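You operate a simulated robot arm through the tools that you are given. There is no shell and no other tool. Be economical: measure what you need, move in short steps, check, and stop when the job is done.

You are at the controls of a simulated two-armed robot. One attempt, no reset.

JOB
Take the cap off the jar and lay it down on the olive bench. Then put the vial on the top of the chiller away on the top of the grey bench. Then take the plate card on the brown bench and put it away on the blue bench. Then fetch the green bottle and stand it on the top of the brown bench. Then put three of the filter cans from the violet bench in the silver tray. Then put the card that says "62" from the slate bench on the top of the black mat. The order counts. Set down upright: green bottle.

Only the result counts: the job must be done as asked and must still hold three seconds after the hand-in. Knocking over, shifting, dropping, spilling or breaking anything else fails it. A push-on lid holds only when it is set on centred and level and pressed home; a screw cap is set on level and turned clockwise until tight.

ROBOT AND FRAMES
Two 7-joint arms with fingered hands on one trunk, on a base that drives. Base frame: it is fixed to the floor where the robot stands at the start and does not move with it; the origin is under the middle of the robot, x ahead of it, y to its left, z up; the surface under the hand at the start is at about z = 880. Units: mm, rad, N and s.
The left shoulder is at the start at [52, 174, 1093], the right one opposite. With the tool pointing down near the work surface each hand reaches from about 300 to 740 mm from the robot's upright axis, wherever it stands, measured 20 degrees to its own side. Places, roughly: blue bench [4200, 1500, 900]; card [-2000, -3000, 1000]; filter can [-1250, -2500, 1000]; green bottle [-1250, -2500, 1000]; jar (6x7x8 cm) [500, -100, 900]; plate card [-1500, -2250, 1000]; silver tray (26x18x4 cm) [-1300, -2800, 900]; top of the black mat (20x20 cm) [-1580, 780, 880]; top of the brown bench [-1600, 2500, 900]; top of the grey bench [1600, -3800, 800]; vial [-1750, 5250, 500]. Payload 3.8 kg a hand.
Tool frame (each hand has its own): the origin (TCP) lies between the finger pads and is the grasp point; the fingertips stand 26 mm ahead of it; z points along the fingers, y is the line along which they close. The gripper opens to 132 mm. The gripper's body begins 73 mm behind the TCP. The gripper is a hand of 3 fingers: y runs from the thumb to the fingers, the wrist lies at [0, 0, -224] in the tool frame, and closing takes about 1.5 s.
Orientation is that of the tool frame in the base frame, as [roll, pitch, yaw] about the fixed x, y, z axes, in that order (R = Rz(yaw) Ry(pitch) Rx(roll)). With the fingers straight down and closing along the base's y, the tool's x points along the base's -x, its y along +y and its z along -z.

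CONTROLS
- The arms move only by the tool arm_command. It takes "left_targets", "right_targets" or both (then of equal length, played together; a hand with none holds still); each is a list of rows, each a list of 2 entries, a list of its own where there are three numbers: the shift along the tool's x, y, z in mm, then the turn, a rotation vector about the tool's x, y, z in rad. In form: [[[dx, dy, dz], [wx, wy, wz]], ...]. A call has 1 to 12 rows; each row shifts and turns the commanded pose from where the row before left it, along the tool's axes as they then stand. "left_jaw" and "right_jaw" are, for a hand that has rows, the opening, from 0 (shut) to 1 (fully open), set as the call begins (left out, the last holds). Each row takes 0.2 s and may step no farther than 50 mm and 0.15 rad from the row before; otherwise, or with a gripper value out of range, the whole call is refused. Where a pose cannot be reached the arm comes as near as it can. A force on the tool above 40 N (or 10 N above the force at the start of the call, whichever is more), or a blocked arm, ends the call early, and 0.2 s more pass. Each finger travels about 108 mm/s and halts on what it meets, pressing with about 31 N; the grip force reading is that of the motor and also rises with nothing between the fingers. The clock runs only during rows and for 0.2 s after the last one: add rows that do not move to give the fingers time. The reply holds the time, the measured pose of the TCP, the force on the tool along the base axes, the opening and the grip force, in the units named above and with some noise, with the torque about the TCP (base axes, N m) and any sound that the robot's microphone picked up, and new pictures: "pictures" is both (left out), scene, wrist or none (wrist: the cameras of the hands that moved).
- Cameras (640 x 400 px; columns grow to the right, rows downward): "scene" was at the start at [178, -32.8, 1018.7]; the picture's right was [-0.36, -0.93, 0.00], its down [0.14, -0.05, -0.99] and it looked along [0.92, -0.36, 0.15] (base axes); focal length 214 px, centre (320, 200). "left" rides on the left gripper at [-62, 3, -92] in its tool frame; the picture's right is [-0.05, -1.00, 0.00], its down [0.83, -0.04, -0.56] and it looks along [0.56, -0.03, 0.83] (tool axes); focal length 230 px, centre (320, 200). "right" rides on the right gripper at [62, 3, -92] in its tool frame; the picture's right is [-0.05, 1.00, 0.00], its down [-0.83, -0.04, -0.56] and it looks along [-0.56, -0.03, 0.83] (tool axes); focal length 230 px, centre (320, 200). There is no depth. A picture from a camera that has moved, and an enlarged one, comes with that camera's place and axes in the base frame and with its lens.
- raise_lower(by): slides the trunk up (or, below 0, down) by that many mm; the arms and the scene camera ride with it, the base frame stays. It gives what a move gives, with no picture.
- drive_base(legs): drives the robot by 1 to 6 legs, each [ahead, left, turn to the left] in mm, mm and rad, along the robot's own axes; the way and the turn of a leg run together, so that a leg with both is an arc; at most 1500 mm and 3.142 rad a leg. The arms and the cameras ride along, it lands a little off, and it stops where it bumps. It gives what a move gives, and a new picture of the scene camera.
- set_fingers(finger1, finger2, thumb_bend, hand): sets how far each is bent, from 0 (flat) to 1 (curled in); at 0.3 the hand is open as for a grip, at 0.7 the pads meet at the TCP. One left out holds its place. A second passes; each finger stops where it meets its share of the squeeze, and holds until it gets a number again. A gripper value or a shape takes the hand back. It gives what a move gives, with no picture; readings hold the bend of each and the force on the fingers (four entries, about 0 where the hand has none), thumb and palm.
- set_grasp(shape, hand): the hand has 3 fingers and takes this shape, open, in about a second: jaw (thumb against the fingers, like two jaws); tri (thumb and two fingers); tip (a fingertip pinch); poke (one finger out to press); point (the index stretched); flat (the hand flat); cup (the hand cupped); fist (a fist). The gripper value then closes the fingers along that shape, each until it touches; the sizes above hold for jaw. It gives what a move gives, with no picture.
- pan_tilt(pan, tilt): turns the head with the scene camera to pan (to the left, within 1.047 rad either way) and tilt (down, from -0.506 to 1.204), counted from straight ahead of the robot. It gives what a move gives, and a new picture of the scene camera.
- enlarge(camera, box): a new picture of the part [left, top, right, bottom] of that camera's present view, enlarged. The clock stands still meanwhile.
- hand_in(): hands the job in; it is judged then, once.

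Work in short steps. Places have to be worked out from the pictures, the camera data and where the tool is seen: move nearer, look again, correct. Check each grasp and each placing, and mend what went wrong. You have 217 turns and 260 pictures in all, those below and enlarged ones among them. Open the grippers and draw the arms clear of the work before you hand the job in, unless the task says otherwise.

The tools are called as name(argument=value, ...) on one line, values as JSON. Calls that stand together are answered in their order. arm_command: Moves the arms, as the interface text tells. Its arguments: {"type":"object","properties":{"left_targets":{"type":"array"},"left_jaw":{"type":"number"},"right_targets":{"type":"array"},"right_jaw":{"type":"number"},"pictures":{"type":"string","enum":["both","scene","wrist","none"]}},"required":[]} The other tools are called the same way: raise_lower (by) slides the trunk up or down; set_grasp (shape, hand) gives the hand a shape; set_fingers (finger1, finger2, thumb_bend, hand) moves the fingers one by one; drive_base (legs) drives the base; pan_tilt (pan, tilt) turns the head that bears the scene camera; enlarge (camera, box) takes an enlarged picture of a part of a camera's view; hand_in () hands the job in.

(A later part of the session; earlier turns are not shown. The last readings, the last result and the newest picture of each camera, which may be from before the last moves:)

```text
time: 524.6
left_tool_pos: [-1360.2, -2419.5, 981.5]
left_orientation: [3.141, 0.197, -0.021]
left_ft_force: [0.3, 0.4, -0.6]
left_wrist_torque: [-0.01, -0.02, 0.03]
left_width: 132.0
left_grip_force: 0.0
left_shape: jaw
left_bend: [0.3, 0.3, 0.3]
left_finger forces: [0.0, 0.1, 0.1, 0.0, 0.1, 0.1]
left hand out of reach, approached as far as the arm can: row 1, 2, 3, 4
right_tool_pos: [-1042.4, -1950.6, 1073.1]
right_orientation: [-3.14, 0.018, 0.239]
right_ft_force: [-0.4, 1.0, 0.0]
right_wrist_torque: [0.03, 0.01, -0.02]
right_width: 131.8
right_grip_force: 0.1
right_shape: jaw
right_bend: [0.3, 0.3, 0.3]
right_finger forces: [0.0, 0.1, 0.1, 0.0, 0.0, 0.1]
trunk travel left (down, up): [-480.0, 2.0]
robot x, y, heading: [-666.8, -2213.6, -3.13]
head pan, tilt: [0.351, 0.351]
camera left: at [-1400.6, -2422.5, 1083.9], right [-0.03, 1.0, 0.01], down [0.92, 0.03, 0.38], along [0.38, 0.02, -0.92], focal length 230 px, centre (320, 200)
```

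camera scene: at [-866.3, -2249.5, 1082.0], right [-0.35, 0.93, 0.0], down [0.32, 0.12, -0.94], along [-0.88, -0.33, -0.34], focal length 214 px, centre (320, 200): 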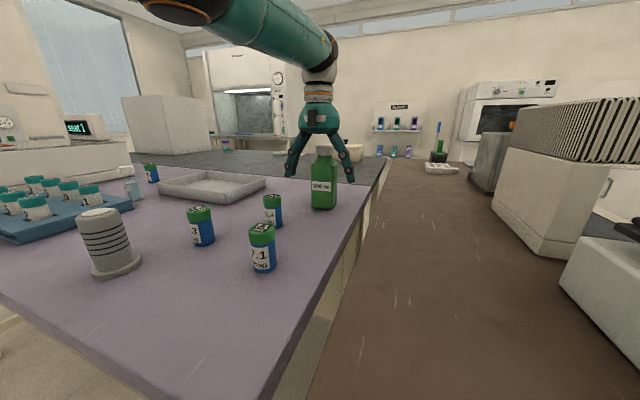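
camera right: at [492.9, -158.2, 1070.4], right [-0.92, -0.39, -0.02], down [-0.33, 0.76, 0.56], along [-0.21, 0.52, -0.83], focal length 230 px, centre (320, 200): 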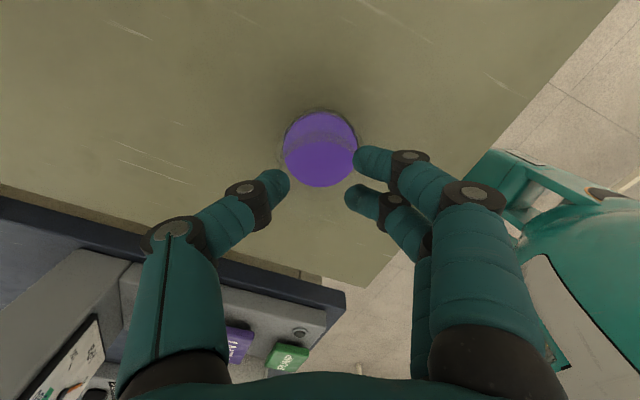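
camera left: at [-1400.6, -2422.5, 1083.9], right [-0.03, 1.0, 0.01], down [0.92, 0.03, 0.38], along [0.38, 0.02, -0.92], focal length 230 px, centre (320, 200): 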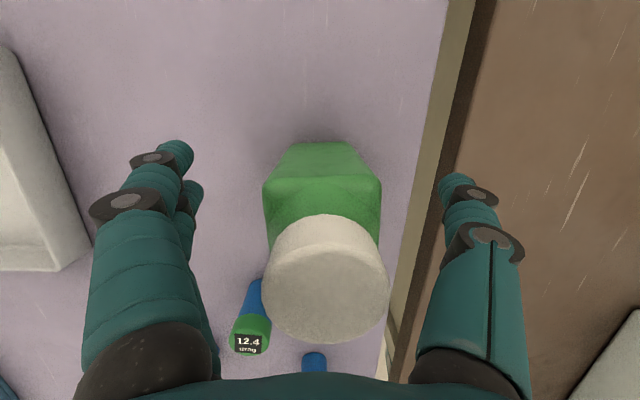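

Fingers now straddle the body. Close.

arm_command(left_targets=[[[0, 0, 4], [0, 0, 0]], [[0, 0, 0], [0, 0, 0]], [[0, 0, 0], [0, 0, 0]], [[0, 0, 0], [0, 0, 0]], [[0, 0, 0], [0, 0, 0]], [[0, 0, 0], [0, 0, 0]], [[0, 0, 0], [0, 0, 0]]], left_jaw=0.2, pictures="wrist")

```text
time: 526.2
left_tool_pos: [-1360.1, -2419.9, 976.9]
left_orientation: [3.141, 0.196, -0.018]
left_ft_force: [1.5, 0.9, -0.2]
left_wrist_torque: [0.03, -0.14, -0.01]
left_width: 44.1
left_grip_force: 31.1
left_shape: jaw
left_bend: [0.75, 0.73, 0.7]
left_finger forces: [13.3, 19.7, 0.1, 0.0, 28.8, 0.0]
right_tool_pos: [-1042.4, -1952.1, 1073.1]
right_orientation: [-3.141, 0.017, 0.239]
right_ft_force: [0.8, -0.1, 0.9]
right_wrist_torque: [0.0, -0.06, 0.03]
right_width: 131.9
right_grip_force: 0.0
right_shape: jaw
right_bend: [0.3, 0.3, 0.3]
right_finger forces: [0.0, 0.0, 0.0, 0.1, 0.1, 0.0]
trunk travel left (down, up): [-480.0, 2.0]
robot x, y, heading: [-670.3, -2210.8, -3.132]
head pan, tilt: [0.351, 0.351]
camera left: at [-1400.7, -2423.0, 1079.4], right [-0.03, 1.0, 0.01], down [0.92, 0.03, 0.38], along [0.38, 0.02, -0.92], focal length 230 px, centre (320, 200)
```

left: 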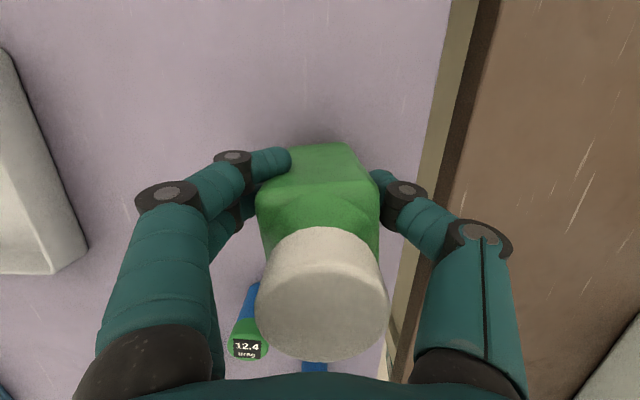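

Gripped (13/20/29 N). Lift straight up 120 mm, then retract.

arm_command(left_targets=[[[-4, 0, -20], [0, 0, 0]], [[-7.8, 0, -39.2], [0, 0, 0]], [[-7.8, 0, -39.2], [0, 0, 0]], [[0, 0, 0], [0, 0, 0]]], pictures="scene")

arm_command(left_targets=[[[39, 0, -8], [0, 0, 0]], [[39, 0, -8], [0, 0, 0]], [[39, 0, -8], [0, 0, 0]], [[39, 0, -8], [0, 0, 0]], [[0, 0, 0], [0, 0, 0]]], pictures="wrist")

```text
time: 527.2
left_tool_pos: [-1352.5, -2420.3, 1074.3]
left_orientation: [-3.141, 0.195, -0.02]
left_ft_force: [-0.7, 0.0, -3.9]
left_wrist_torque: [0.01, 0.05, 0.0]
left_width: 42.6
left_grip_force: 31.0
left_shape: jaw
left_bend: [0.76, 0.72, 0.7]
left_finger forces: [11.5, 20.2, 0.1, 0.0, 27.2, 0.1]
left hand out of reach, approached as far as the arm can: row 2, 3
right_tool_pos: [-1042.9, -1952.4, 1072.4]
right_orientation: [3.141, 0.015, 0.238]
right_ft_force: [0.5, 0.4, -0.9]
right_wrist_torque: [0.02, 0.0, 0.01]
right_width: 131.8
right_grip_force: 0.1
right_shape: jaw
right_bend: [0.3, 0.3, 0.3]
right_finger forces: [0.0, 0.0, 0.1, 0.0, 0.1, 0.0]
trunk travel left (down, up): [-480.0, 2.0]
robot x, y, heading: [-673.1, -2212.9, -3.133]
head pan, tilt: [0.351, 0.351]
camera scene: at [-866.9, -2250.2, 1081.7], right [-0.36, 0.93, 0.0], down [0.32, 0.12, -0.94], along [-0.88, -0.33, -0.34], focal length 214 px, centre (320, 200)
```

scene: 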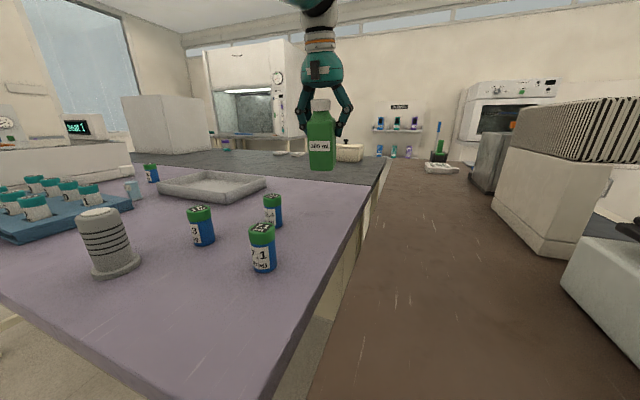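

```text
time: 528.4
left_tool_pos: [-1348.9, -2416.4, 1088.4]
left_orientation: [3.14, 0.193, -0.018]
left_ft_force: [0.3, -0.8, -3.4]
left_wrist_torque: [-0.02, 0.03, 0.03]
left_width: 42.7
left_grip_force: 31.2
left_shape: jaw
left_bend: [0.76, 0.72, 0.7]
left_finger forces: [11.4, 20.2, 0.1, 0.1, 27.2, 0.1]
left hand out of reach, approached as far as the arm can: row 1, 2, 3, 4
right_tool_pos: [-1043.1, -1951.0, 1073.2]
right_orientation: [-3.141, 0.017, 0.24]
right_ft_force: [-0.4, 0.4, -0.3]
right_wrist_torque: [0.03, 0.0, -0.02]
right_width: 131.9
right_grip_force: 0.0
right_shape: jaw
right_bend: [0.3, 0.3, 0.3]
right_finger forces: [0.0, 0.1, 0.0, 0.0, 0.0, 0.0]
trunk travel left (down, up): [-480.0, 2.0]
robot x, y, heading: [-672.2, -2211.3, -3.128]
head pan, tilt: [0.351, 0.351]
camera left: at [-1389.8, -2420.7, 1190.5], right [-0.03, 1.0, 0.01], down [0.92, 0.03, 0.38], along [0.38, 0.02, -0.92], focal length 230 px, centre (320, 200)
```

left: 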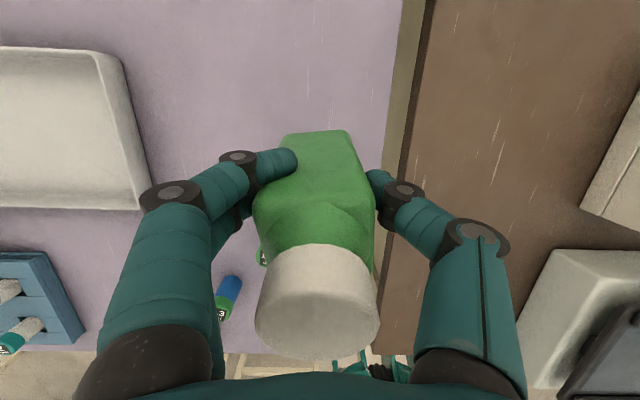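

Bottle is up and hanging upright. Back the base out, then retract the arm.

drive_base(legs=[[-430, 0, 0]])

arm_command(left_targets=[[[39, 0, -8], [0, 0, 0]], [[39, 0, -8], [0, 0, 0]], [[39, 0, -8], [0, 0, 0]], [[39, 0, -8], [0, 0, 0]], [[39, 0, -8], [0, 0, 0]], [[0, 0, 0], [0, 0, 0]]], pictures="wrist")

```text
time: 531.0
left_tool_pos: [-920.6, -2410.2, 1087.8]
left_orientation: [3.14, 0.195, -0.025]
left_ft_force: [0.3, -0.5, -3.9]
left_wrist_torque: [-0.02, 0.02, 0.0]
left_width: 42.2
left_grip_force: 31.0
left_shape: jaw
left_bend: [0.76, 0.72, 0.7]
left_finger forces: [11.3, 20.2, 0.1, 0.1, 27.4, 0.0]
right_tool_pos: [-611.8, -1945.2, 1072.8]
right_orientation: [-3.141, 0.016, 0.232]
right_ft_force: [0.0, -0.6, 0.3]
right_wrist_torque: [0.0, -0.02, 0.01]
right_width: 132.0
right_grip_force: 0.0
right_shape: jaw
right_bend: [0.3, 0.3, 0.3]
right_finger forces: [0.0, 0.0, 0.0, 0.1, 0.1, 0.0]
trunk travel left (down, up): [-480.0, 2.0]
robot x, y, heading: [-243.7, -2210.8, -3.137]
head pan, tilt: [0.351, 0.351]
camera scene: at [-437.0, -2244.5, 1081.8], right [-0.35, 0.94, 0.0], down [0.32, 0.12, -0.94], along [-0.88, -0.33, -0.34], focal length 214 px, centre (320, 200)
```

scene: 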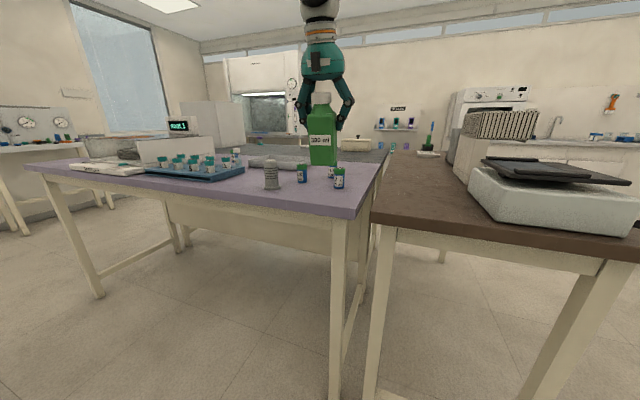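

```text
time: 532.4
left_tool_pos: [-920.7, -2409.3, 1087.9]
left_orientation: [3.141, 0.195, -0.027]
left_ft_force: [0.1, 0.3, -3.2]
left_wrist_torque: [0.0, 0.07, 0.02]
left_width: 42.6
left_grip_force: 30.9
left_shape: jaw
left_bend: [0.76, 0.72, 0.7]
left_finger forces: [11.3, 20.3, 0.0, 0.0, 27.3, 0.0]
left hand out of reach, approached as far as the arm can: row 1, 2, 3, 4, 5
right_tool_pos: [-611.5, -1944.9, 1072.1]
right_orientation: [3.141, 0.017, 0.23]
right_ft_force: [-0.6, -0.1, -0.4]
right_wrist_torque: [0.02, -0.01, -0.01]
right_width: 131.8
right_grip_force: 0.1
right_shape: jaw
right_bend: [0.3, 0.3, 0.3]
right_finger forces: [0.0, 0.1, 0.1, 0.0, 0.1, 0.0]
trunk travel left (down, up): [-480.0, 2.0]
robot x, y, heading: [-241.9, -2209.6, -3.139]
head pan, tilt: [0.351, 0.351]
camera left: at [-961.4, -2411.9, 1190.5], right [-0.02, 1.0, 0.01], down [0.92, 0.02, 0.38], along [0.38, 0.02, -0.92], focal length 230 px, centre (320, 200)
```

left: 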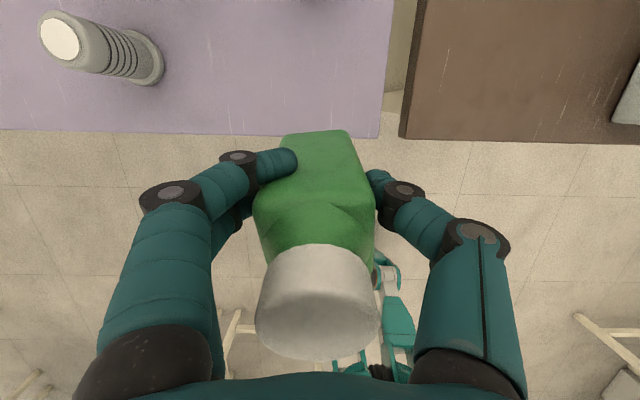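

The arm is hung up at its limit; lower it first, then retract.

arm_command(left_targets=[[[7.8, 0, 39], [0, 0, 0]], [[7.8, 0, 39], [0, 0, 0]], [[7.8, 0, 39], [0, 0, 0]], [[39, 0, -8], [0, 0, 0]], [[39, 0, -8], [0, 0, 0]], [[39, 0, -8], [0, 0, 0]], [[39, 0, -8], [0, 0, 0]], [[0, 0, 0], [0, 0, 0]]], pictures="none")

```text
time: 534.2
left_tool_pos: [-928.9, -2405.6, 975.8]
left_orientation: [3.141, 0.203, -0.028]
left_ft_force: [-1.6, -0.1, 32.5]
left_wrist_torque: [-0.21, 0.06, 0.03]
left_width: 44.4
left_grip_force: 30.9
left_shape: jaw
left_bend: [0.76, 0.73, 0.71]
left_finger forces: [17.6, 22.5, 0.0, 0.0, 32.4, 0.1]
left hand out of reach, approached as far as the arm can: row 1, 4, 5, 6, 7
right_tool_pos: [-609.1, -1943.2, 1073.2]
right_orientation: [-3.141, 0.023, 0.232]
right_ft_force: [0.1, 0.2, 0.1]
right_wrist_torque: [0.03, -0.02, -0.03]
right_width: 131.9
right_grip_force: 0.0
right_shape: jaw
right_bend: [0.3, 0.3, 0.3]
right_finger forces: [0.1, 0.1, 0.1, 0.1, 0.0, 0.0]
trunk travel left (down, up): [-480.0, 2.0]
robot x, y, heading: [-240.0, -2209.2, -3.139]
head pan, tilt: [0.351, 0.351]
```

The bottle touched the bench edge. Lift it right away and check.

arm_command(left_targets=[[[-4, 0, -20], [0, 0, 0]], [[-7.8, 0, -39], [0, 0, 0]], [[0, 0, 0], [0, 0, 0]]], pictures="both")

```text
time: 535.0
left_tool_pos: [-929.3, -2405.7, 1026.9]
left_orientation: [3.14, 0.191, -0.027]
left_ft_force: [-0.1, -0.3, -4.0]
left_wrist_torque: [0.01, 0.06, -0.02]
left_width: 43.9
left_grip_force: 30.3
left_shape: jaw
left_bend: [0.76, 0.73, 0.71]
left_finger forces: [12.1, 19.7, 0.0, 0.0, 27.1, 0.1]
right_tool_pos: [-611.5, -1944.2, 1072.9]
right_orientation: [-3.141, 0.016, 0.232]
right_ft_force: [-0.7, -0.4, 0.9]
right_wrist_torque: [-0.03, 0.0, 0.01]
right_width: 131.8
right_grip_force: 0.1
right_shape: jaw
right_bend: [0.3, 0.3, 0.3]
right_finger forces: [0.0, 0.0, 0.1, 0.0, 0.0, 0.1]
trunk travel left (down, up): [-480.0, 2.0]
robot x, y, heading: [-239.6, -2210.3, -3.136]
head pan, tilt: [0.351, 0.351]
camera scene: at [-437.3, -2244.5, 1081.5], right [-0.35, 0.94, 0.0], down [0.32, 0.12, -0.94], along [-0.88, -0.33, -0.34], focal length 214 px, centre (320, 200)
camera left: at [-970.2, -2408.9, 1129.0], right [-0.02, 1.0, 0.01], down [0.92, 0.02, 0.39], along [0.39, 0.02, -0.92], focal length 230 px, centre (320, 200)
```

scene: 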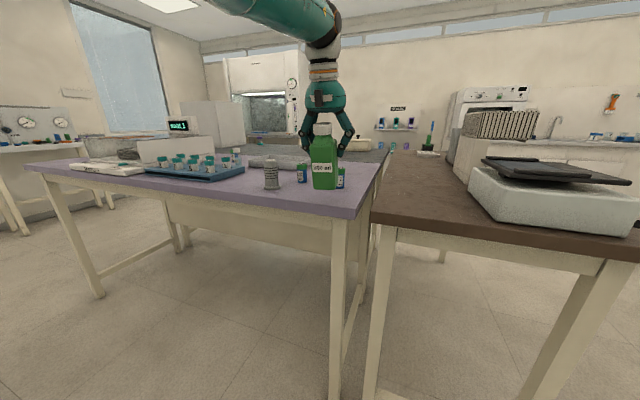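
left: 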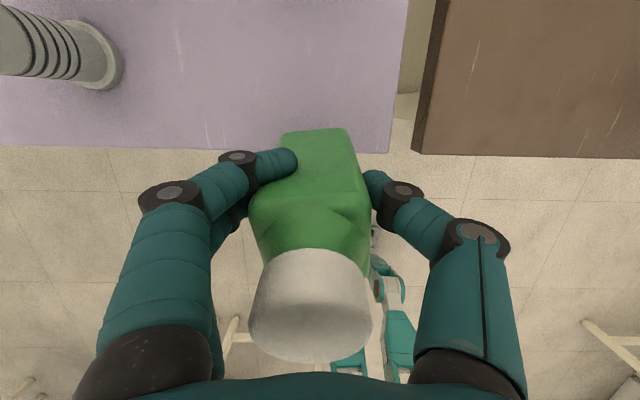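

Bottle fine and clear. Try the retraction again from this height.

arm_command(left_targets=[[[30, -10, 0], [0, 0, 0]], [[35, -10, 0], [0, 0, 0]], [[35, 0, -5], [0, 0, 0]], [[35, 0, -5], [0, 0, 0]], [[0, 0, 0], [0, 0, 0]]], pictures="none")

```text
time: 536.2
left_tool_pos: [-926.7, -2387.5, 1022.0]
left_orientation: [-3.141, 0.193, -0.026]
left_ft_force: [-0.4, 0.2, -2.9]
left_wrist_torque: [0.01, 0.08, -0.01]
left_width: 43.9
left_grip_force: 30.6
left_shape: jaw
left_bend: [0.76, 0.73, 0.71]
left_finger forces: [11.9, 19.6, 0.0, 0.0, 27.1, 0.1]
left hand out of reach, approached as far as the arm can: row 1, 2, 3, 4
right_tool_pos: [-610.2, -1945.8, 1073.3]
right_orientation: [3.141, 0.017, 0.232]
right_ft_force: [0.2, -0.9, -0.5]
right_wrist_torque: [0.01, 0.0, -0.01]
right_width: 131.7
right_grip_force: 0.0
right_shape: jaw
right_bend: [0.3, 0.3, 0.3]
right_finger forces: [0.0, 0.1, 0.0, 0.0, 0.0, 0.0]
trunk travel left (down, up): [-480.0, 2.0]
robot x, y, heading: [-241.2, -2207.0, -3.137]
head pan, tilt: [0.351, 0.351]
```

Only x is stuck; the tilt seems to be the limit. Undo the tilt while retracting.

arm_command(left_targets=[[[15, 0, 0], [0, 0.05, 0]], [[15, 0, 0], [0, 0.05, 0]], [[15, 0, 0], [0, 0.05, 0]], [[15, 0, 0], [0, 0.05, 0]], [[40, 0, 0], [0, 0, 0]], [[40, 0, 0], [0, 0, 0]], [[0, 0, 0], [0, 0, 0]]], pictures="none")

```text
time: 537.8
left_tool_pos: [-882.8, -2386.5, 1017.1]
left_orientation: [3.141, -0.004, -0.026]
left_ft_force: [-1.0, 0.6, -3.9]
left_wrist_torque: [0.02, 0.01, 0.02]
left_width: 43.8
left_grip_force: 30.8
left_shape: jaw
left_bend: [0.76, 0.73, 0.71]
left_finger forces: [12.1, 19.7, 0.0, 0.0, 27.0, 0.0]
left hand out of reach, approached as far as the arm can: row 1, 2, 3, 4, 5, 6
right_tool_pos: [-611.2, -1945.9, 1072.5]
right_orientation: [-3.14, 0.017, 0.232]
right_ft_force: [0.1, -0.4, -0.1]
right_wrist_torque: [-0.01, -0.02, 0.01]
right_width: 132.1
right_grip_force: 0.0
right_shape: jaw
right_bend: [0.3, 0.3, 0.3]
right_finger forces: [0.0, 0.0, 0.1, 0.0, 0.2, 0.0]
trunk travel left (down, up): [-480.0, 2.0]
robot x, y, heading: [-241.1, -2207.4, -3.136]
head pan, tilt: [0.351, 0.351]
```

The retraction commands seem to have piled up unreachable. I command the pose back outward to see when it becomes reachable again.

arm_command(left_targets=[[[-48, 0, 0], [0, 0, 0]], [[-48, 0, 0], [0, 0, 0]], [[-48, 0, 0], [0, 0, 0]], [[-48, 0, 0], [0, 0, 0]], [[-48, 0, 0], [0, 0, 0]], [[-48, 0, 0], [0, 0, 0]], [[-48, 0, 0], [0, 0, 0]], [[-48, 0, 0], [0, 0, 0]], [[-48, 0, 0], [0, 0, 0]], [[-48, 0, 0], [0, 0, 0]], [[-48, 0, 0], [0, 0, 0]], [[0, 0, 0], [0, 0, 0]]], pictures="wrist")

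```text
time: 540.4
left_tool_pos: [-883.9, -2388.0, 1015.7]
left_orientation: [-3.141, -0.002, -0.026]
left_ft_force: [-0.6, -0.2, -3.3]
left_wrist_torque: [0.03, 0.05, 0.0]
left_width: 43.9
left_grip_force: 30.9
left_shape: jaw
left_bend: [0.76, 0.73, 0.71]
left_finger forces: [11.8, 19.6, 0.0, 0.0, 27.1, 0.0]
left hand out of reach, approached as far as the arm can: row 1, 2, 3, 4, 5, 6, 7, 8, 9, 10, 11
right_tool_pos: [-608.6, -1943.2, 1072.6]
right_orientation: [-3.141, 0.017, 0.233]
right_ft_force: [0.4, 0.1, -0.7]
right_wrist_torque: [-0.01, -0.03, -0.01]
right_width: 131.9
right_grip_force: 0.1
right_shape: jaw
right_bend: [0.3, 0.3, 0.3]
right_finger forces: [0.0, 0.0, 0.0, 0.0, 0.1, 0.0]
trunk travel left (down, up): [-480.0, 2.0]
robot x, y, heading: [-237.1, -2210.6, -3.137]
head pan, tilt: [0.351, 0.351]
camera left: at [-944.5, -2390.4, 1107.8], right [-0.03, 1.0, 0.0], down [0.83, 0.02, 0.56], along [0.56, 0.01, -0.83], focal length 230 px, centre (320, 200)
```

left: 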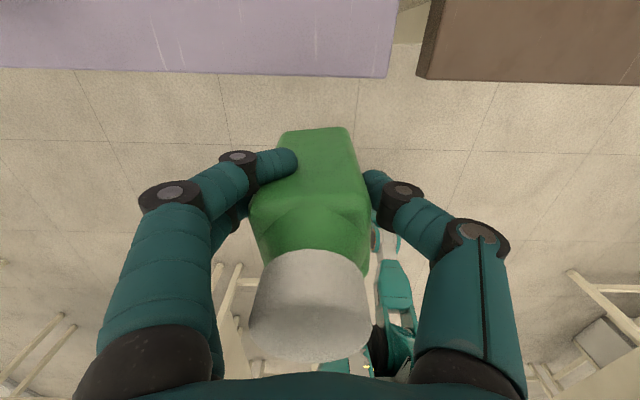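

Arm is locked straight. Back the base off further, then try a sideways-and-down motion to unlock the elbow.

drive_base(legs=[[-200, 0, 0]])

arm_command(left_targets=[[[0, -40, 25], [0, 0, 0]], [[0, -40, 25], [0, 0, 0]], [[0, -40, 25], [0, 0, 0]], [[30, -20, 25], [0, 0, 0]], [[40, 0, 25], [0, 0, 0]], [[40, 0, 25], [0, 0, 0]], [[0, 0, 0], [0, 0, 0]]], pictures="none")

```text
time: 542.0
left_tool_pos: [-683.3, -2387.6, 1015.2]
left_orientation: [3.142, -0.004, -0.026]
left_ft_force: [-0.4, -0.1, -4.0]
left_wrist_torque: [0.03, 0.09, 0.0]
left_width: 43.7
left_grip_force: 31.3
left_shape: jaw
left_bend: [0.76, 0.73, 0.71]
left_finger forces: [11.9, 19.6, 0.1, 0.1, 27.0, 0.0]
right_tool_pos: [-411.0, -1945.7, 1072.2]
right_orientation: [-3.141, 0.014, 0.232]
right_ft_force: [0.0, 0.8, 0.3]
right_wrist_torque: [-0.05, 0.02, -0.03]
right_width: 131.8
right_grip_force: 0.1
right_shape: jaw
right_bend: [0.3, 0.3, 0.3]
right_finger forces: [0.0, 0.0, 0.1, 0.1, 0.1, 0.1]
trunk travel left (down, up): [-480.0, 2.0]
robot x, y, heading: [-38.1, -2207.4, -3.135]
head pan, tilt: [0.351, 0.351]
camera scene: at [-235.8, -2243.5, 1081.8], right [-0.35, 0.94, 0.0], down [0.32, 0.12, -0.94], along [-0.88, -0.33, -0.34], focal length 214 px, centre (320, 200)
```

scene: 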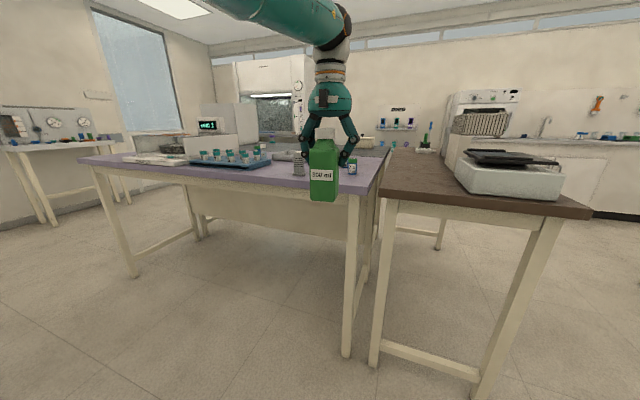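

```text
time: 543.6
left_tool_pos: [-549.3, -2252.4, 864.2]
left_orientation: [-3.141, -0.004, -0.025]
left_ft_force: [-0.3, -0.5, -3.6]
left_wrist_torque: [0.05, 0.07, -0.01]
left_width: 43.7
left_grip_force: 31.0
left_shape: jaw
left_bend: [0.76, 0.73, 0.71]
left_finger forces: [11.4, 19.6, 0.0, 0.1, 26.7, 0.0]
left hand out of reach, approached as far as the arm can: row 2, 3
right_tool_pos: [-410.7, -1943.8, 1073.4]
right_orientation: [-3.141, 0.019, 0.232]
right_ft_force: [-0.4, 0.7, -0.2]
right_wrist_torque: [0.0, 0.02, 0.02]
right_width: 132.0
right_grip_force: 0.0
right_shape: jaw
right_bend: [0.3, 0.3, 0.3]
right_finger forces: [0.0, 0.0, 0.1, 0.0, 0.1, 0.1]
trunk travel left (down, up): [-480.0, 2.0]
robot x, y, heading: [-39.4, -2210.9, -3.137]
head pan, tilt: [0.351, 0.351]
```

Unlocked. Bring the bottle back to travel height, then drive sideways along the corridor to y≈2550.

arm_command(left_targets=[[[0, 25, -40], [0, 0, 0]], [[0, 25, -40], [0, 0, 0]], [[0, 25, -40], [0, 0, 0]], [[0, 25, -40], [0, 0, 0]], [[0, 0, 0], [0, 0, 0]]], pictures="wrist")

drive_base(legs=[[40, -1190, 0], [0, -1190, 0], [0, -1190, 0], [0, -1150, 0]])

pan_tilt(pan=0.0, tilt=0.3)

```text
time: 544.8
left_tool_pos: [-552.1, -2352.9, 1023.9]
left_orientation: [3.139, -0.005, -0.027]
left_ft_force: [-0.5, 0.4, -3.6]
left_wrist_torque: [-0.01, 0.1, -0.01]
left_width: 43.0
left_grip_force: 31.0
left_shape: jaw
left_bend: [0.76, 0.73, 0.71]
left_finger forces: [11.3, 19.7, 0.1, 0.0, 26.9, 0.0]
right_tool_pos: [-409.9, -1942.7, 1073.4]
right_orientation: [-3.141, 0.015, 0.232]
right_ft_force: [-0.3, 0.4, -0.9]
right_wrist_torque: [0.0, 0.02, 0.0]
right_width: 132.1
right_grip_force: 0.1
right_shape: jaw
right_bend: [0.3, 0.3, 0.3]
right_finger forces: [0.0, 0.0, 0.0, 0.0, 0.0, 0.0]
trunk travel left (down, up): [-480.0, 2.0]
robot x, y, heading: [-38.3, -2208.7, -3.137]
head pan, tilt: [0.351, 0.351]
camera left: at [-612.6, -2354.9, 1116.4], right [-0.03, 1.0, 0.0], down [0.83, 0.02, 0.56], along [0.56, 0.01, -0.83], focal length 230 px, centre (320, 200)
```

left: 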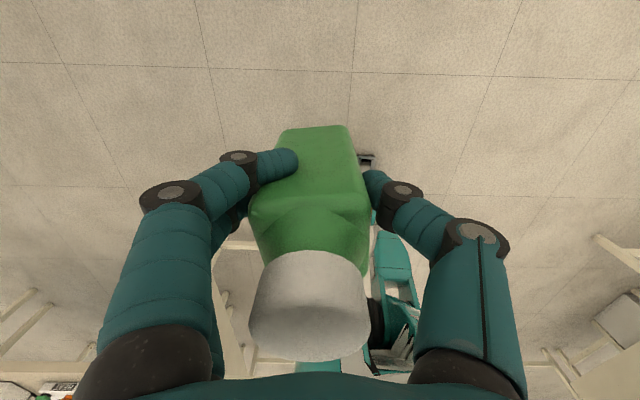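

```text
time: 586.0
left_tool_pos: [-768.4, 2335.8, 1024.5]
left_orientation: [3.141, -0.005, 0.025]
left_ft_force: [0.4, -1.1, -4.5]
left_wrist_torque: [0.03, 0.1, 0.03]
left_width: 43.4
left_grip_force: 31.4
left_shape: jaw
left_bend: [0.76, 0.73, 0.71]
left_finger forces: [10.9, 19.6, 0.0, 0.0, 26.6, 0.0]
right_tool_pos: [-645.7, 2748.9, 1072.5]
right_orientation: [-3.141, 0.017, 0.283]
right_ft_force: [0.4, 0.1, 0.5]
right_wrist_torque: [-0.04, -0.03, 0.02]
right_width: 132.0
right_grip_force: 0.0
right_shape: jaw
right_bend: [0.3, 0.3, 0.3]
right_finger forces: [0.0, 0.0, 0.1, 0.0, 0.0, 0.0]
trunk travel left (down, up): [-480.0, 2.0]
robot x, y, heading: [-261.1, 2500.1, -3.085]
head pan, tilt: [0.351, 0.351]
camera scene: at [-457.5, 2459.4, 1081.9], right [-0.4, 0.92, 0.0], down [0.32, 0.14, -0.94], along [-0.86, -0.37, -0.34], focal length 214 px, centre (320, 200)
```

scene: 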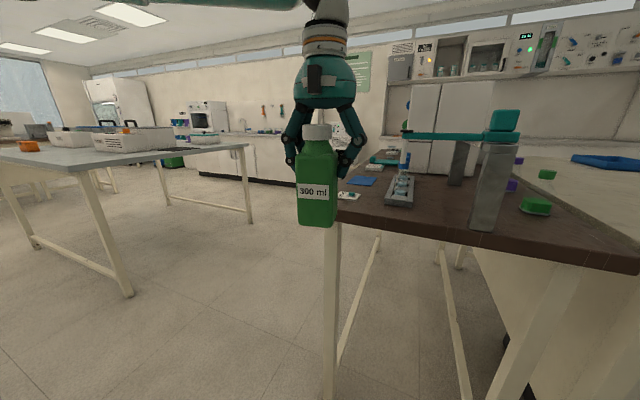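

```text
time: 586.9
left_tool_pos: [-768.2, 2333.7, 1024.8]
left_orientation: [3.141, -0.004, 0.025]
left_ft_force: [-0.5, -0.5, -4.0]
left_wrist_torque: [0.03, 0.08, -0.03]
left_width: 43.1
left_grip_force: 31.0
left_shape: jaw
left_bend: [0.76, 0.73, 0.71]
left_finger forces: [10.9, 19.6, 0.0, 0.0, 26.7, 0.0]
right_tool_pos: [-646.2, 2750.5, 1073.9]
right_orientation: [-3.141, 0.018, 0.283]
right_ft_force: [0.3, 0.1, 0.0]
right_wrist_torque: [0.03, 0.0, -0.02]
right_width: 131.8
right_grip_force: 0.1
right_shape: jaw
right_bend: [0.3, 0.3, 0.3]
right_finger forces: [0.0, 0.1, 0.0, 0.1, 0.0, 0.1]
trunk travel left (down, up): [-480.0, 2.0]
robot x, y, heading: [-263.1, 2505.1, -3.087]
head pan, tilt: [0.0, 0.3]
camera scene: at [-465.1, 2490.9, 1086.7], right [-0.06, 1.0, 0.0], down [0.3, 0.02, -0.96], along [-0.95, -0.05, -0.3], focal length 214 px, centre (320, 200)
```

scene: 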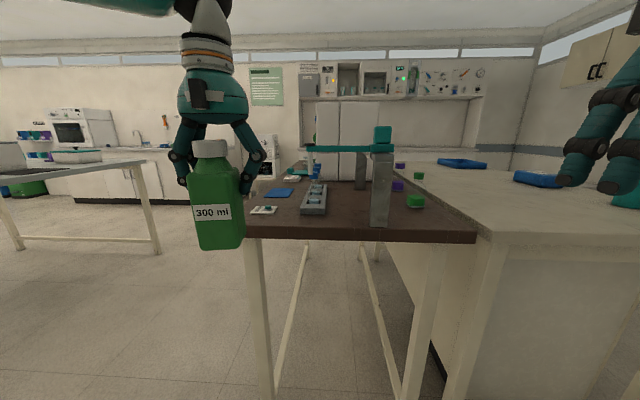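

This bench is brown and at the listed place. Zoom to find a free spot.

enlarge(camera="scene", box=[230, 140, 490, 250])

```text
2.46 times, centred on (360, 195) of scene
camera zoom: at [-465.1, 2490.9, 1086.7], right [-0.06, 1.0, 0.0], down [0.3, 0.02, -0.96], along [-0.95, -0.05, -0.3], focal length 528 px, centre (222, 212)
```

zoom: 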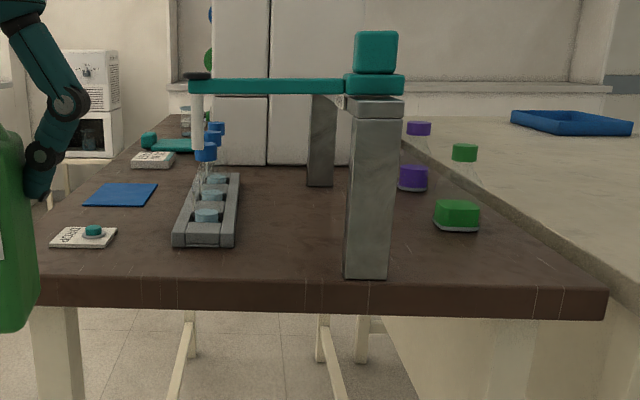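

Free area at the right front corner near [-975,2728], between the pillar and the edge. Drive there and re-tilt the hand 0.2 rad so the bottle is vertical again.

drive_base(legs=[[110, -390, -0.054]])

arm_command(left_targets=[[[0, 0, 0], [0, -0.1, 0]], [[0, 0, 0], [0, -0.1, 0]], [[0, 0, 0], [0, 0, 0]]], pictures="both")

```text
time: 590.9
left_tool_pos: [-900.3, 2742.5, 1024.3]
left_orientation: [3.14, -0.003, -0.022]
left_ft_force: [0.5, -0.2, -3.7]
left_wrist_torque: [0.0, 0.08, -0.01]
left_width: 43.6
left_grip_force: 31.2
left_shape: jaw
left_bend: [0.76, 0.73, 0.71]
left_finger forces: [10.7, 19.6, 0.1, 0.0, 26.6, 0.0]
right_tool_pos: [-758.5, 3152.8, 1073.2]
right_orientation: [-3.141, 0.017, 0.235]
right_ft_force: [0.1, -0.1, -0.7]
right_wrist_torque: [0.01, -0.01, -0.01]
right_width: 131.8
right_grip_force: 0.0
right_shape: jaw
right_bend: [0.3, 0.3, 0.3]
right_finger forces: [0.0, 0.0, 0.0, 0.1, 0.0, 0.0]
trunk travel left (down, up): [-480.0, 2.0]
robot x, y, heading: [-385.2, 2889.1, -3.133]
head pan, tilt: [0.0, 0.3]
camera scene: at [-588.9, 2885.8, 1086.7], right [-0.01, 1.0, 0.0], down [0.3, 0.0, -0.96], along [-0.96, -0.01, -0.3], focal length 214 px, centre (320, 200)
```

scene: 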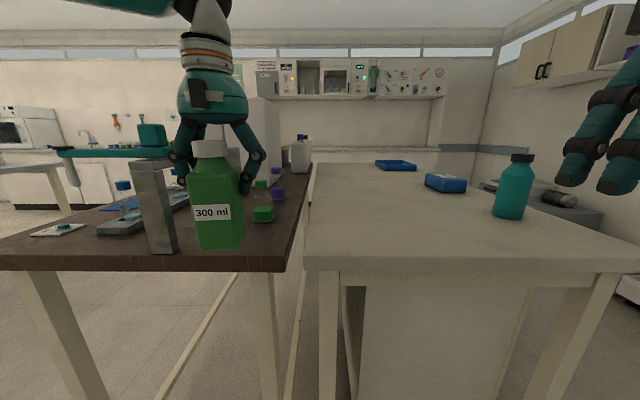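

```text
time: 591.6
left_tool_pos: [-897.9, 2742.7, 1024.5]
left_orientation: [-3.141, 0.196, -0.021]
left_ft_force: [0.5, -0.4, -4.1]
left_wrist_torque: [0.06, 0.04, 0.01]
left_width: 43.1
left_grip_force: 31.1
left_shape: jaw
left_bend: [0.76, 0.73, 0.71]
left_finger forces: [10.7, 19.7, 0.1, 0.0, 26.5, 0.1]
right_tool_pos: [-759.0, 3154.0, 1073.0]
right_orientation: [3.14, 0.017, 0.233]
right_ft_force: [-0.8, -0.9, 0.7]
right_wrist_torque: [-0.03, 0.0, 0.01]
right_width: 131.9
right_grip_force: 0.0
right_shape: jaw
right_bend: [0.3, 0.3, 0.3]
right_finger forces: [0.1, 0.0, 0.0, 0.0, 0.0, 0.0]
trunk travel left (down, up): [-480.0, 2.0]
robot x, y, heading: [-386.1, 2891.6, -3.133]
head pan, tilt: [0.0, 0.3]
camera scene: at [-589.1, 2885.9, 1086.6], right [-0.01, 1.0, 0.0], down [0.3, 0.0, -0.96], along [-0.96, -0.01, -0.3], focal length 214 px, centre (320, 200)
camera left: at [-938.8, 2739.8, 1126.6], right [-0.03, 1.0, 0.01], down [0.92, 0.02, 0.38], along [0.38, 0.02, -0.92], focal length 230 px, centre (320, 200)
```

scene: 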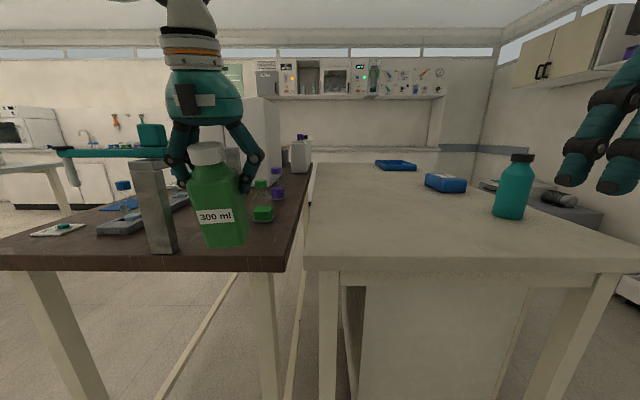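
left: 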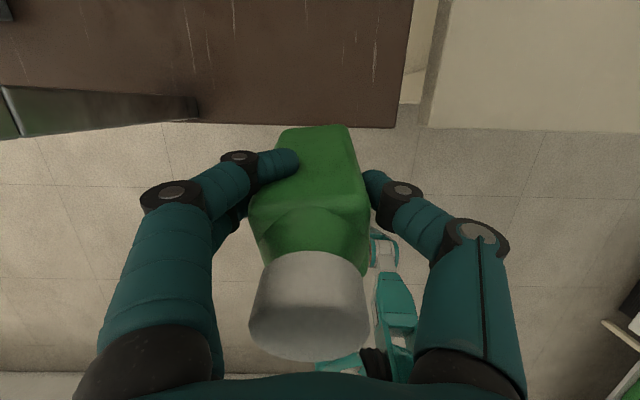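

The bottle is vertical now by the nadir check. Move forward 87 mm, then down to near the surface.

arm_command(left_targets=[[[-42.6, 0, 8.5], [0, 0, 0]], [[-42.6, 0, 8.5], [0, 0, 0]], [[5, 0, 25], [0, 0, 0]], [[2, 0, 9.8], [0, 0, 0]], [[0, 0, 0], [0, 0, 0]]], pictures="both")

```text
time: 592.9
left_tool_pos: [-984.6, 2745.8, 988.9]
left_orientation: [3.139, 0.196, -0.025]
left_ft_force: [0.8, 0.4, -3.7]
left_wrist_torque: [0.02, 0.06, 0.02]
left_width: 43.3
left_grip_force: 31.0
left_shape: jaw
left_bend: [0.76, 0.72, 0.71]
left_finger forces: [11.1, 19.9, 0.0, 0.0, 26.3, 0.1]
right_tool_pos: [-757.2, 3152.1, 1073.7]
right_orientation: [-3.14, 0.017, 0.236]
right_ft_force: [0.7, -0.1, -0.3]
right_wrist_torque: [0.0, 0.02, 0.01]
right_width: 131.8
right_grip_force: 0.0
right_shape: jaw
right_bend: [0.3, 0.3, 0.3]
right_finger forces: [0.0, 0.0, 0.1, 0.0, 0.0, 0.1]
trunk travel left (down, up): [-480.0, 2.0]
robot x, y, heading: [-388.7, 2890.4, -3.134]
head pan, tilt: [0.0, 0.3]
camera scene: at [-588.8, 2885.8, 1086.7], right [-0.01, 1.0, 0.0], down [0.3, 0.0, -0.96], along [-0.96, -0.01, -0.3], focal length 214 px, centre (320, 200)
camera left: at [-1025.9, 2742.8, 1091.5], right [-0.03, 1.0, 0.01], down [0.92, 0.02, 0.38], along [0.38, 0.02, -0.92], focal length 230 px, centre (320, 200)
```

scene: 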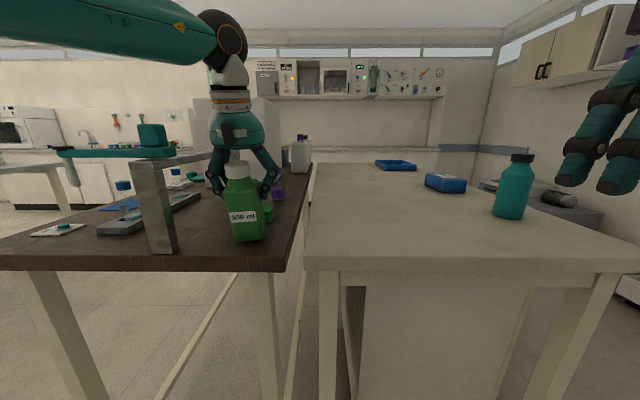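
left: 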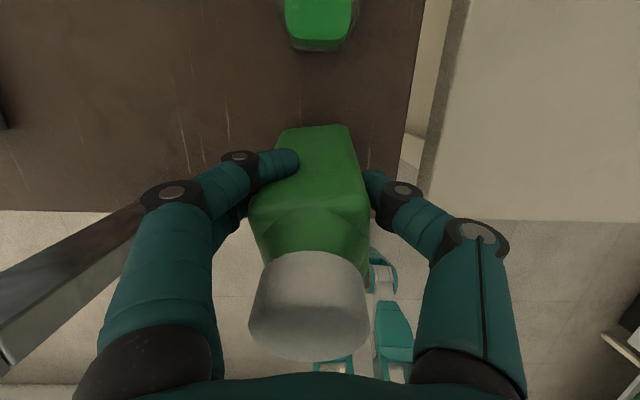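

Shift 15 mm further in, then lower to contact.

arm_command(left_targets=[[[-14.7, 0, 3], [0, 0, 0]], [[1, 0, 5], [0, 0, 0]], [[0.6, 0, 3], [0, 0, 0]], [[0.4, 0, 2], [0, 0, 0]], [[0.4, 0, 2], [0, 0, 0]], [[0.4, 0, 2], [0, 0, 0]], [[0.4, 0, 2], [0, 0, 0]], [[0, 0, 0], [0, 0, 0]]], pictures="scene")

```text
time: 594.6
left_tool_pos: [-1001.8, 2745.3, 978.6]
left_orientation: [3.141, 0.207, -0.022]
left_ft_force: [-10.5, -0.4, 28.0]
left_wrist_torque: [-0.43, -0.11, -0.14]
left_width: 43.4
left_grip_force: 31.0
left_shape: jaw
left_bend: [0.76, 0.74, 0.71]
left_finger forces: [23.3, 23.5, 0.1, 0.0, 30.5, 0.0]
right_tool_pos: [-756.3, 3152.6, 1075.2]
right_orientation: [-3.142, 0.019, 0.235]
right_ft_force: [1.0, 0.4, -0.3]
right_wrist_torque: [0.02, 0.02, 0.01]
right_width: 132.0
right_grip_force: 0.0
right_shape: jaw
right_bend: [0.3, 0.3, 0.3]
right_finger forces: [0.0, 0.0, 0.0, 0.0, 0.0, 0.0]
trunk travel left (down, up): [-480.0, 2.0]
robot x, y, heading: [-386.9, 2891.2, -3.137]
head pan, tilt: [0.0, 0.3]
camera scene: at [-587.8, 2886.3, 1087.3], right [-0.01, 1.0, 0.0], down [0.29, 0.0, -0.96], along [-0.96, -0.01, -0.29], focal length 214 px, centre (320, 200)
```

scene: 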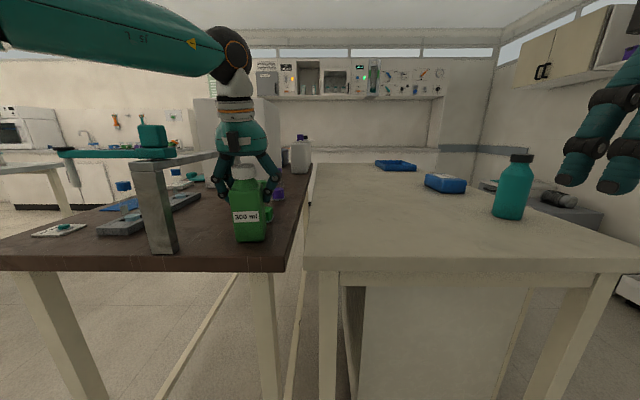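

Contact. Relax slightly, open, and raise the hand clear of the bottle.

arm_command(left_targets=[[[-0.3, 0, -1.5], [0, 0, 0]], [[0, 0, 0], [0, 0, 0]], [[0, 0, 0], [0, 0, 0]], [[0, 0, 0], [0, 0, 0]], [[0, 0, 0], [0, 0, 0]], [[0, 0, 0], [0, 0, 0]]], left_jaw=1.0, pictures="wrist")

arm_command(left_targets=[[[-7.8, 0, -39], [0, 0, 0]], [[-7.8, 0, -39], [0, 0, 0]], [[-4, 0, -20], [0, 0, 0]], [[0, 0, 0], [0, 0.1, 0]], [[0, 0, 0], [0, 0.1, 0]], [[40, 0, 0], [0, 0, 0]], [[40, 0, 0], [0, 0, 0]], [[40, 0, 0], [0, 0, 0]], [[0, 0, 0], [0, 0, 0]]], pictures="both")

```text
time: 596.0
left_tool_pos: [-1000.3, 2746.2, 973.1]
left_orientation: [3.139, 0.196, -0.023]
left_ft_force: [1.1, 0.8, 0.7]
left_wrist_torque: [-0.02, 0.0, -0.01]
left_width: 131.9
left_grip_force: 0.1
left_shape: jaw
left_bend: [0.3, 0.3, 0.3]
left_finger forces: [0.1, 0.1, 0.1, 0.1, 0.0, 0.0]
right_tool_pos: [-758.3, 3153.1, 1074.0]
right_orientation: [3.141, 0.019, 0.236]
right_ft_force: [1.4, -0.2, -0.1]
right_wrist_torque: [0.01, 0.0, 0.01]
right_width: 131.7
right_grip_force: 0.0
right_shape: jaw
right_bend: [0.3, 0.3, 0.3]
right_finger forces: [0.0, 0.1, 0.1, 0.0, 0.0, 0.1]
trunk travel left (down, up): [-480.0, 2.0]
robot x, y, heading: [-385.9, 2890.7, -3.133]
head pan, tilt: [0.0, 0.3]
camera left: at [-1041.0, 2742.5, 1076.6], right [-0.03, 1.0, 0.01], down [0.92, 0.02, 0.38], along [0.38, 0.02, -0.92], focal length 230 px, centre (320, 200)
```

left: 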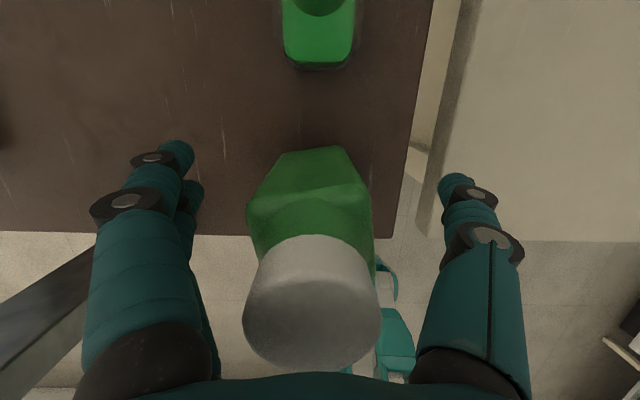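

```text
time: 598.0
left_tool_pos: [-880.7, 2742.0, 1073.7]
left_orientation: [3.139, -0.006, -0.019]
left_ft_force: [0.7, -0.3, -0.7]
left_wrist_torque: [0.02, -0.04, 0.01]
left_width: 132.1
left_grip_force: 0.0
left_shape: jaw
left_bend: [0.3, 0.3, 0.3]
left_finger forces: [0.0, 0.0, 0.0, 0.0, 0.0, 0.0]
right_tool_pos: [-757.8, 3153.3, 1072.0]
right_orientation: [3.141, 0.016, 0.235]
right_ft_force: [0.3, 0.3, 0.0]
right_wrist_torque: [0.01, -0.01, -0.03]
right_width: 131.9
right_grip_force: 0.1
right_shape: jaw
right_bend: [0.3, 0.3, 0.3]
right_finger forces: [0.0, 0.0, 0.0, 0.0, 0.0, 0.0]
trunk travel left (down, up): [-480.0, 2.0]
robot x, y, heading: [-389.7, 2889.1, -3.13]
head pan, tilt: [0.0, 0.3]
camera scene: at [-589.0, 2886.1, 1086.6], right [-0.01, 1.0, 0.0], down [0.3, 0.0, -0.96], along [-0.96, -0.01, -0.3], focal length 214 px, centre (320, 200)
camera left: at [-940.0, 2739.6, 1164.9], right [-0.03, 1.0, 0.0], down [0.83, 0.03, 0.56], along [0.56, 0.02, -0.83], focal length 230 px, centre (320, 200)
```

scene: 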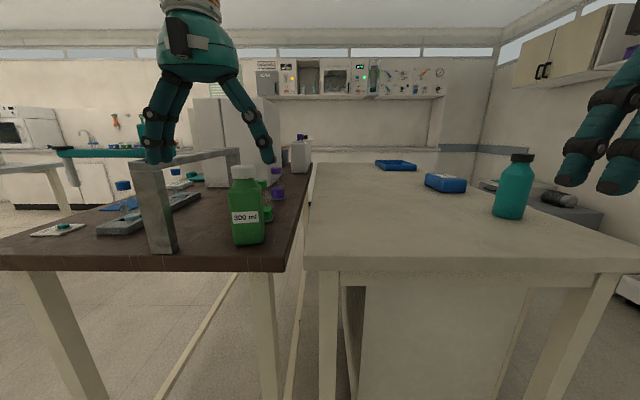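
left: 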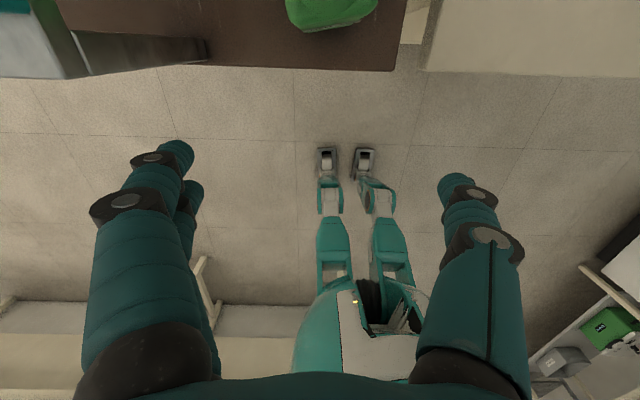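

The green bottle stands upright on the brown bench. Now the filter cans: drive back down the corridor to the violet bench.

drive_base(legs=[[-280, 0, 0], [0, 1300, 0], [0, 1300, 0], [0, 1300, 0], [0, 1270, 0]])

pan_tilt(pan=0.4, tilt=0.4)

```text
time: 644.7
left_tool_pos: [-589.8, -2440.5, 1071.9]
left_orientation: [3.14, -0.004, -0.023]
left_ft_force: [-0.6, 0.6, -0.7]
left_wrist_torque: [0.01, 0.01, 0.0]
left_width: 131.7
left_grip_force: 0.0
left_shape: jaw
left_bend: [0.3, 0.3, 0.3]
left_finger forces: [0.1, 0.1, 0.0, 0.0, 0.0, 0.0]
right_tool_pos: [-466.9, -2029.8, 1072.4]
right_orientation: [-3.141, 0.017, 0.233]
right_ft_force: [0.6, -0.3, 0.0]
right_wrist_torque: [0.01, -0.02, 0.02]
right_width: 132.0
right_grip_force: 0.1
right_shape: jaw
right_bend: [0.3, 0.3, 0.3]
right_finger forces: [0.1, 0.0, 0.1, 0.0, 0.0, 0.0]
trunk travel left (down, up): [-480.0, 2.0]
robot x, y, heading: [-95.8, -2291.2, -3.134]
head pan, tilt: [0.0, 0.3]
camera scene: at [-298.2, -2297.2, 1086.7], right [-0.01, 1.0, 0.0], down [0.3, 0.0, -0.96], along [-0.96, -0.01, -0.3], focal length 214 px, centre (320, 200)
```

scene: 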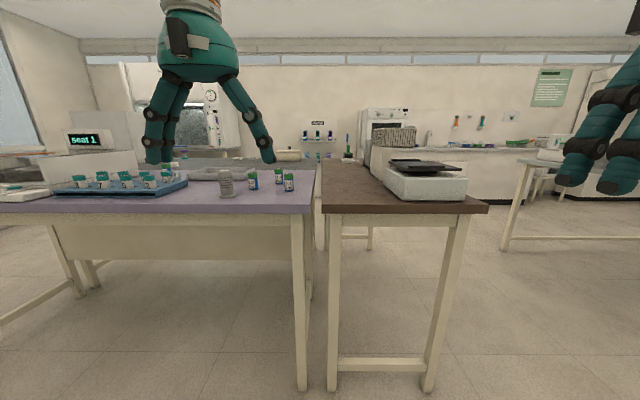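

```text
time: 645.6
left_tool_pos: [-589.7, -2440.2, 1073.8]
left_orientation: [3.14, -0.006, -0.024]
left_ft_force: [1.1, 0.5, -0.7]
left_wrist_torque: [-0.01, -0.01, -0.03]
left_width: 131.8
left_grip_force: 0.1
left_shape: jaw
left_bend: [0.3, 0.3, 0.3]
left_finger forces: [0.0, 0.0, 0.0, 0.0, 0.0, 0.1]
right_tool_pos: [-466.3, -2028.5, 1073.6]
right_orientation: [-3.142, 0.017, 0.235]
right_ft_force: [0.2, 0.1, 0.0]
right_wrist_torque: [0.0, 0.01, -0.01]
right_width: 132.3
right_grip_force: 0.2
right_shape: jaw
right_bend: [0.3, 0.3, 0.3]
right_finger forces: [0.1, 0.0, 0.0, 0.0, 0.1, 0.0]
trunk travel left (down, up): [-480.0, 2.0]
robot x, y, heading: [-96.7, -2295.1, -3.134]
head pan, tilt: [0.4, 0.4]
camera scene: at [-290.0, -2333.1, 1077.5], right [-0.4, 0.92, 0.0], down [0.36, 0.15, -0.92], along [-0.85, -0.36, -0.39], focal length 214 px, centre (320, 200)
```

scene: 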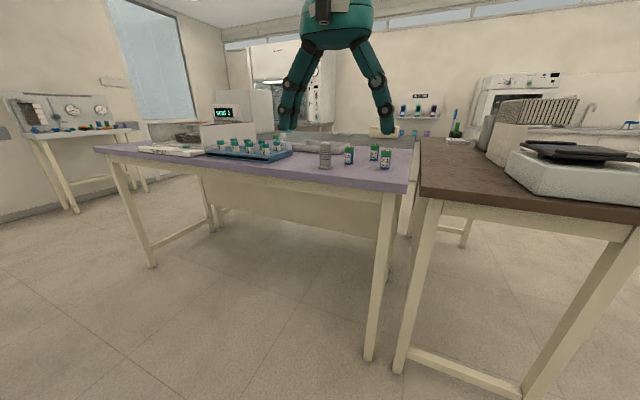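

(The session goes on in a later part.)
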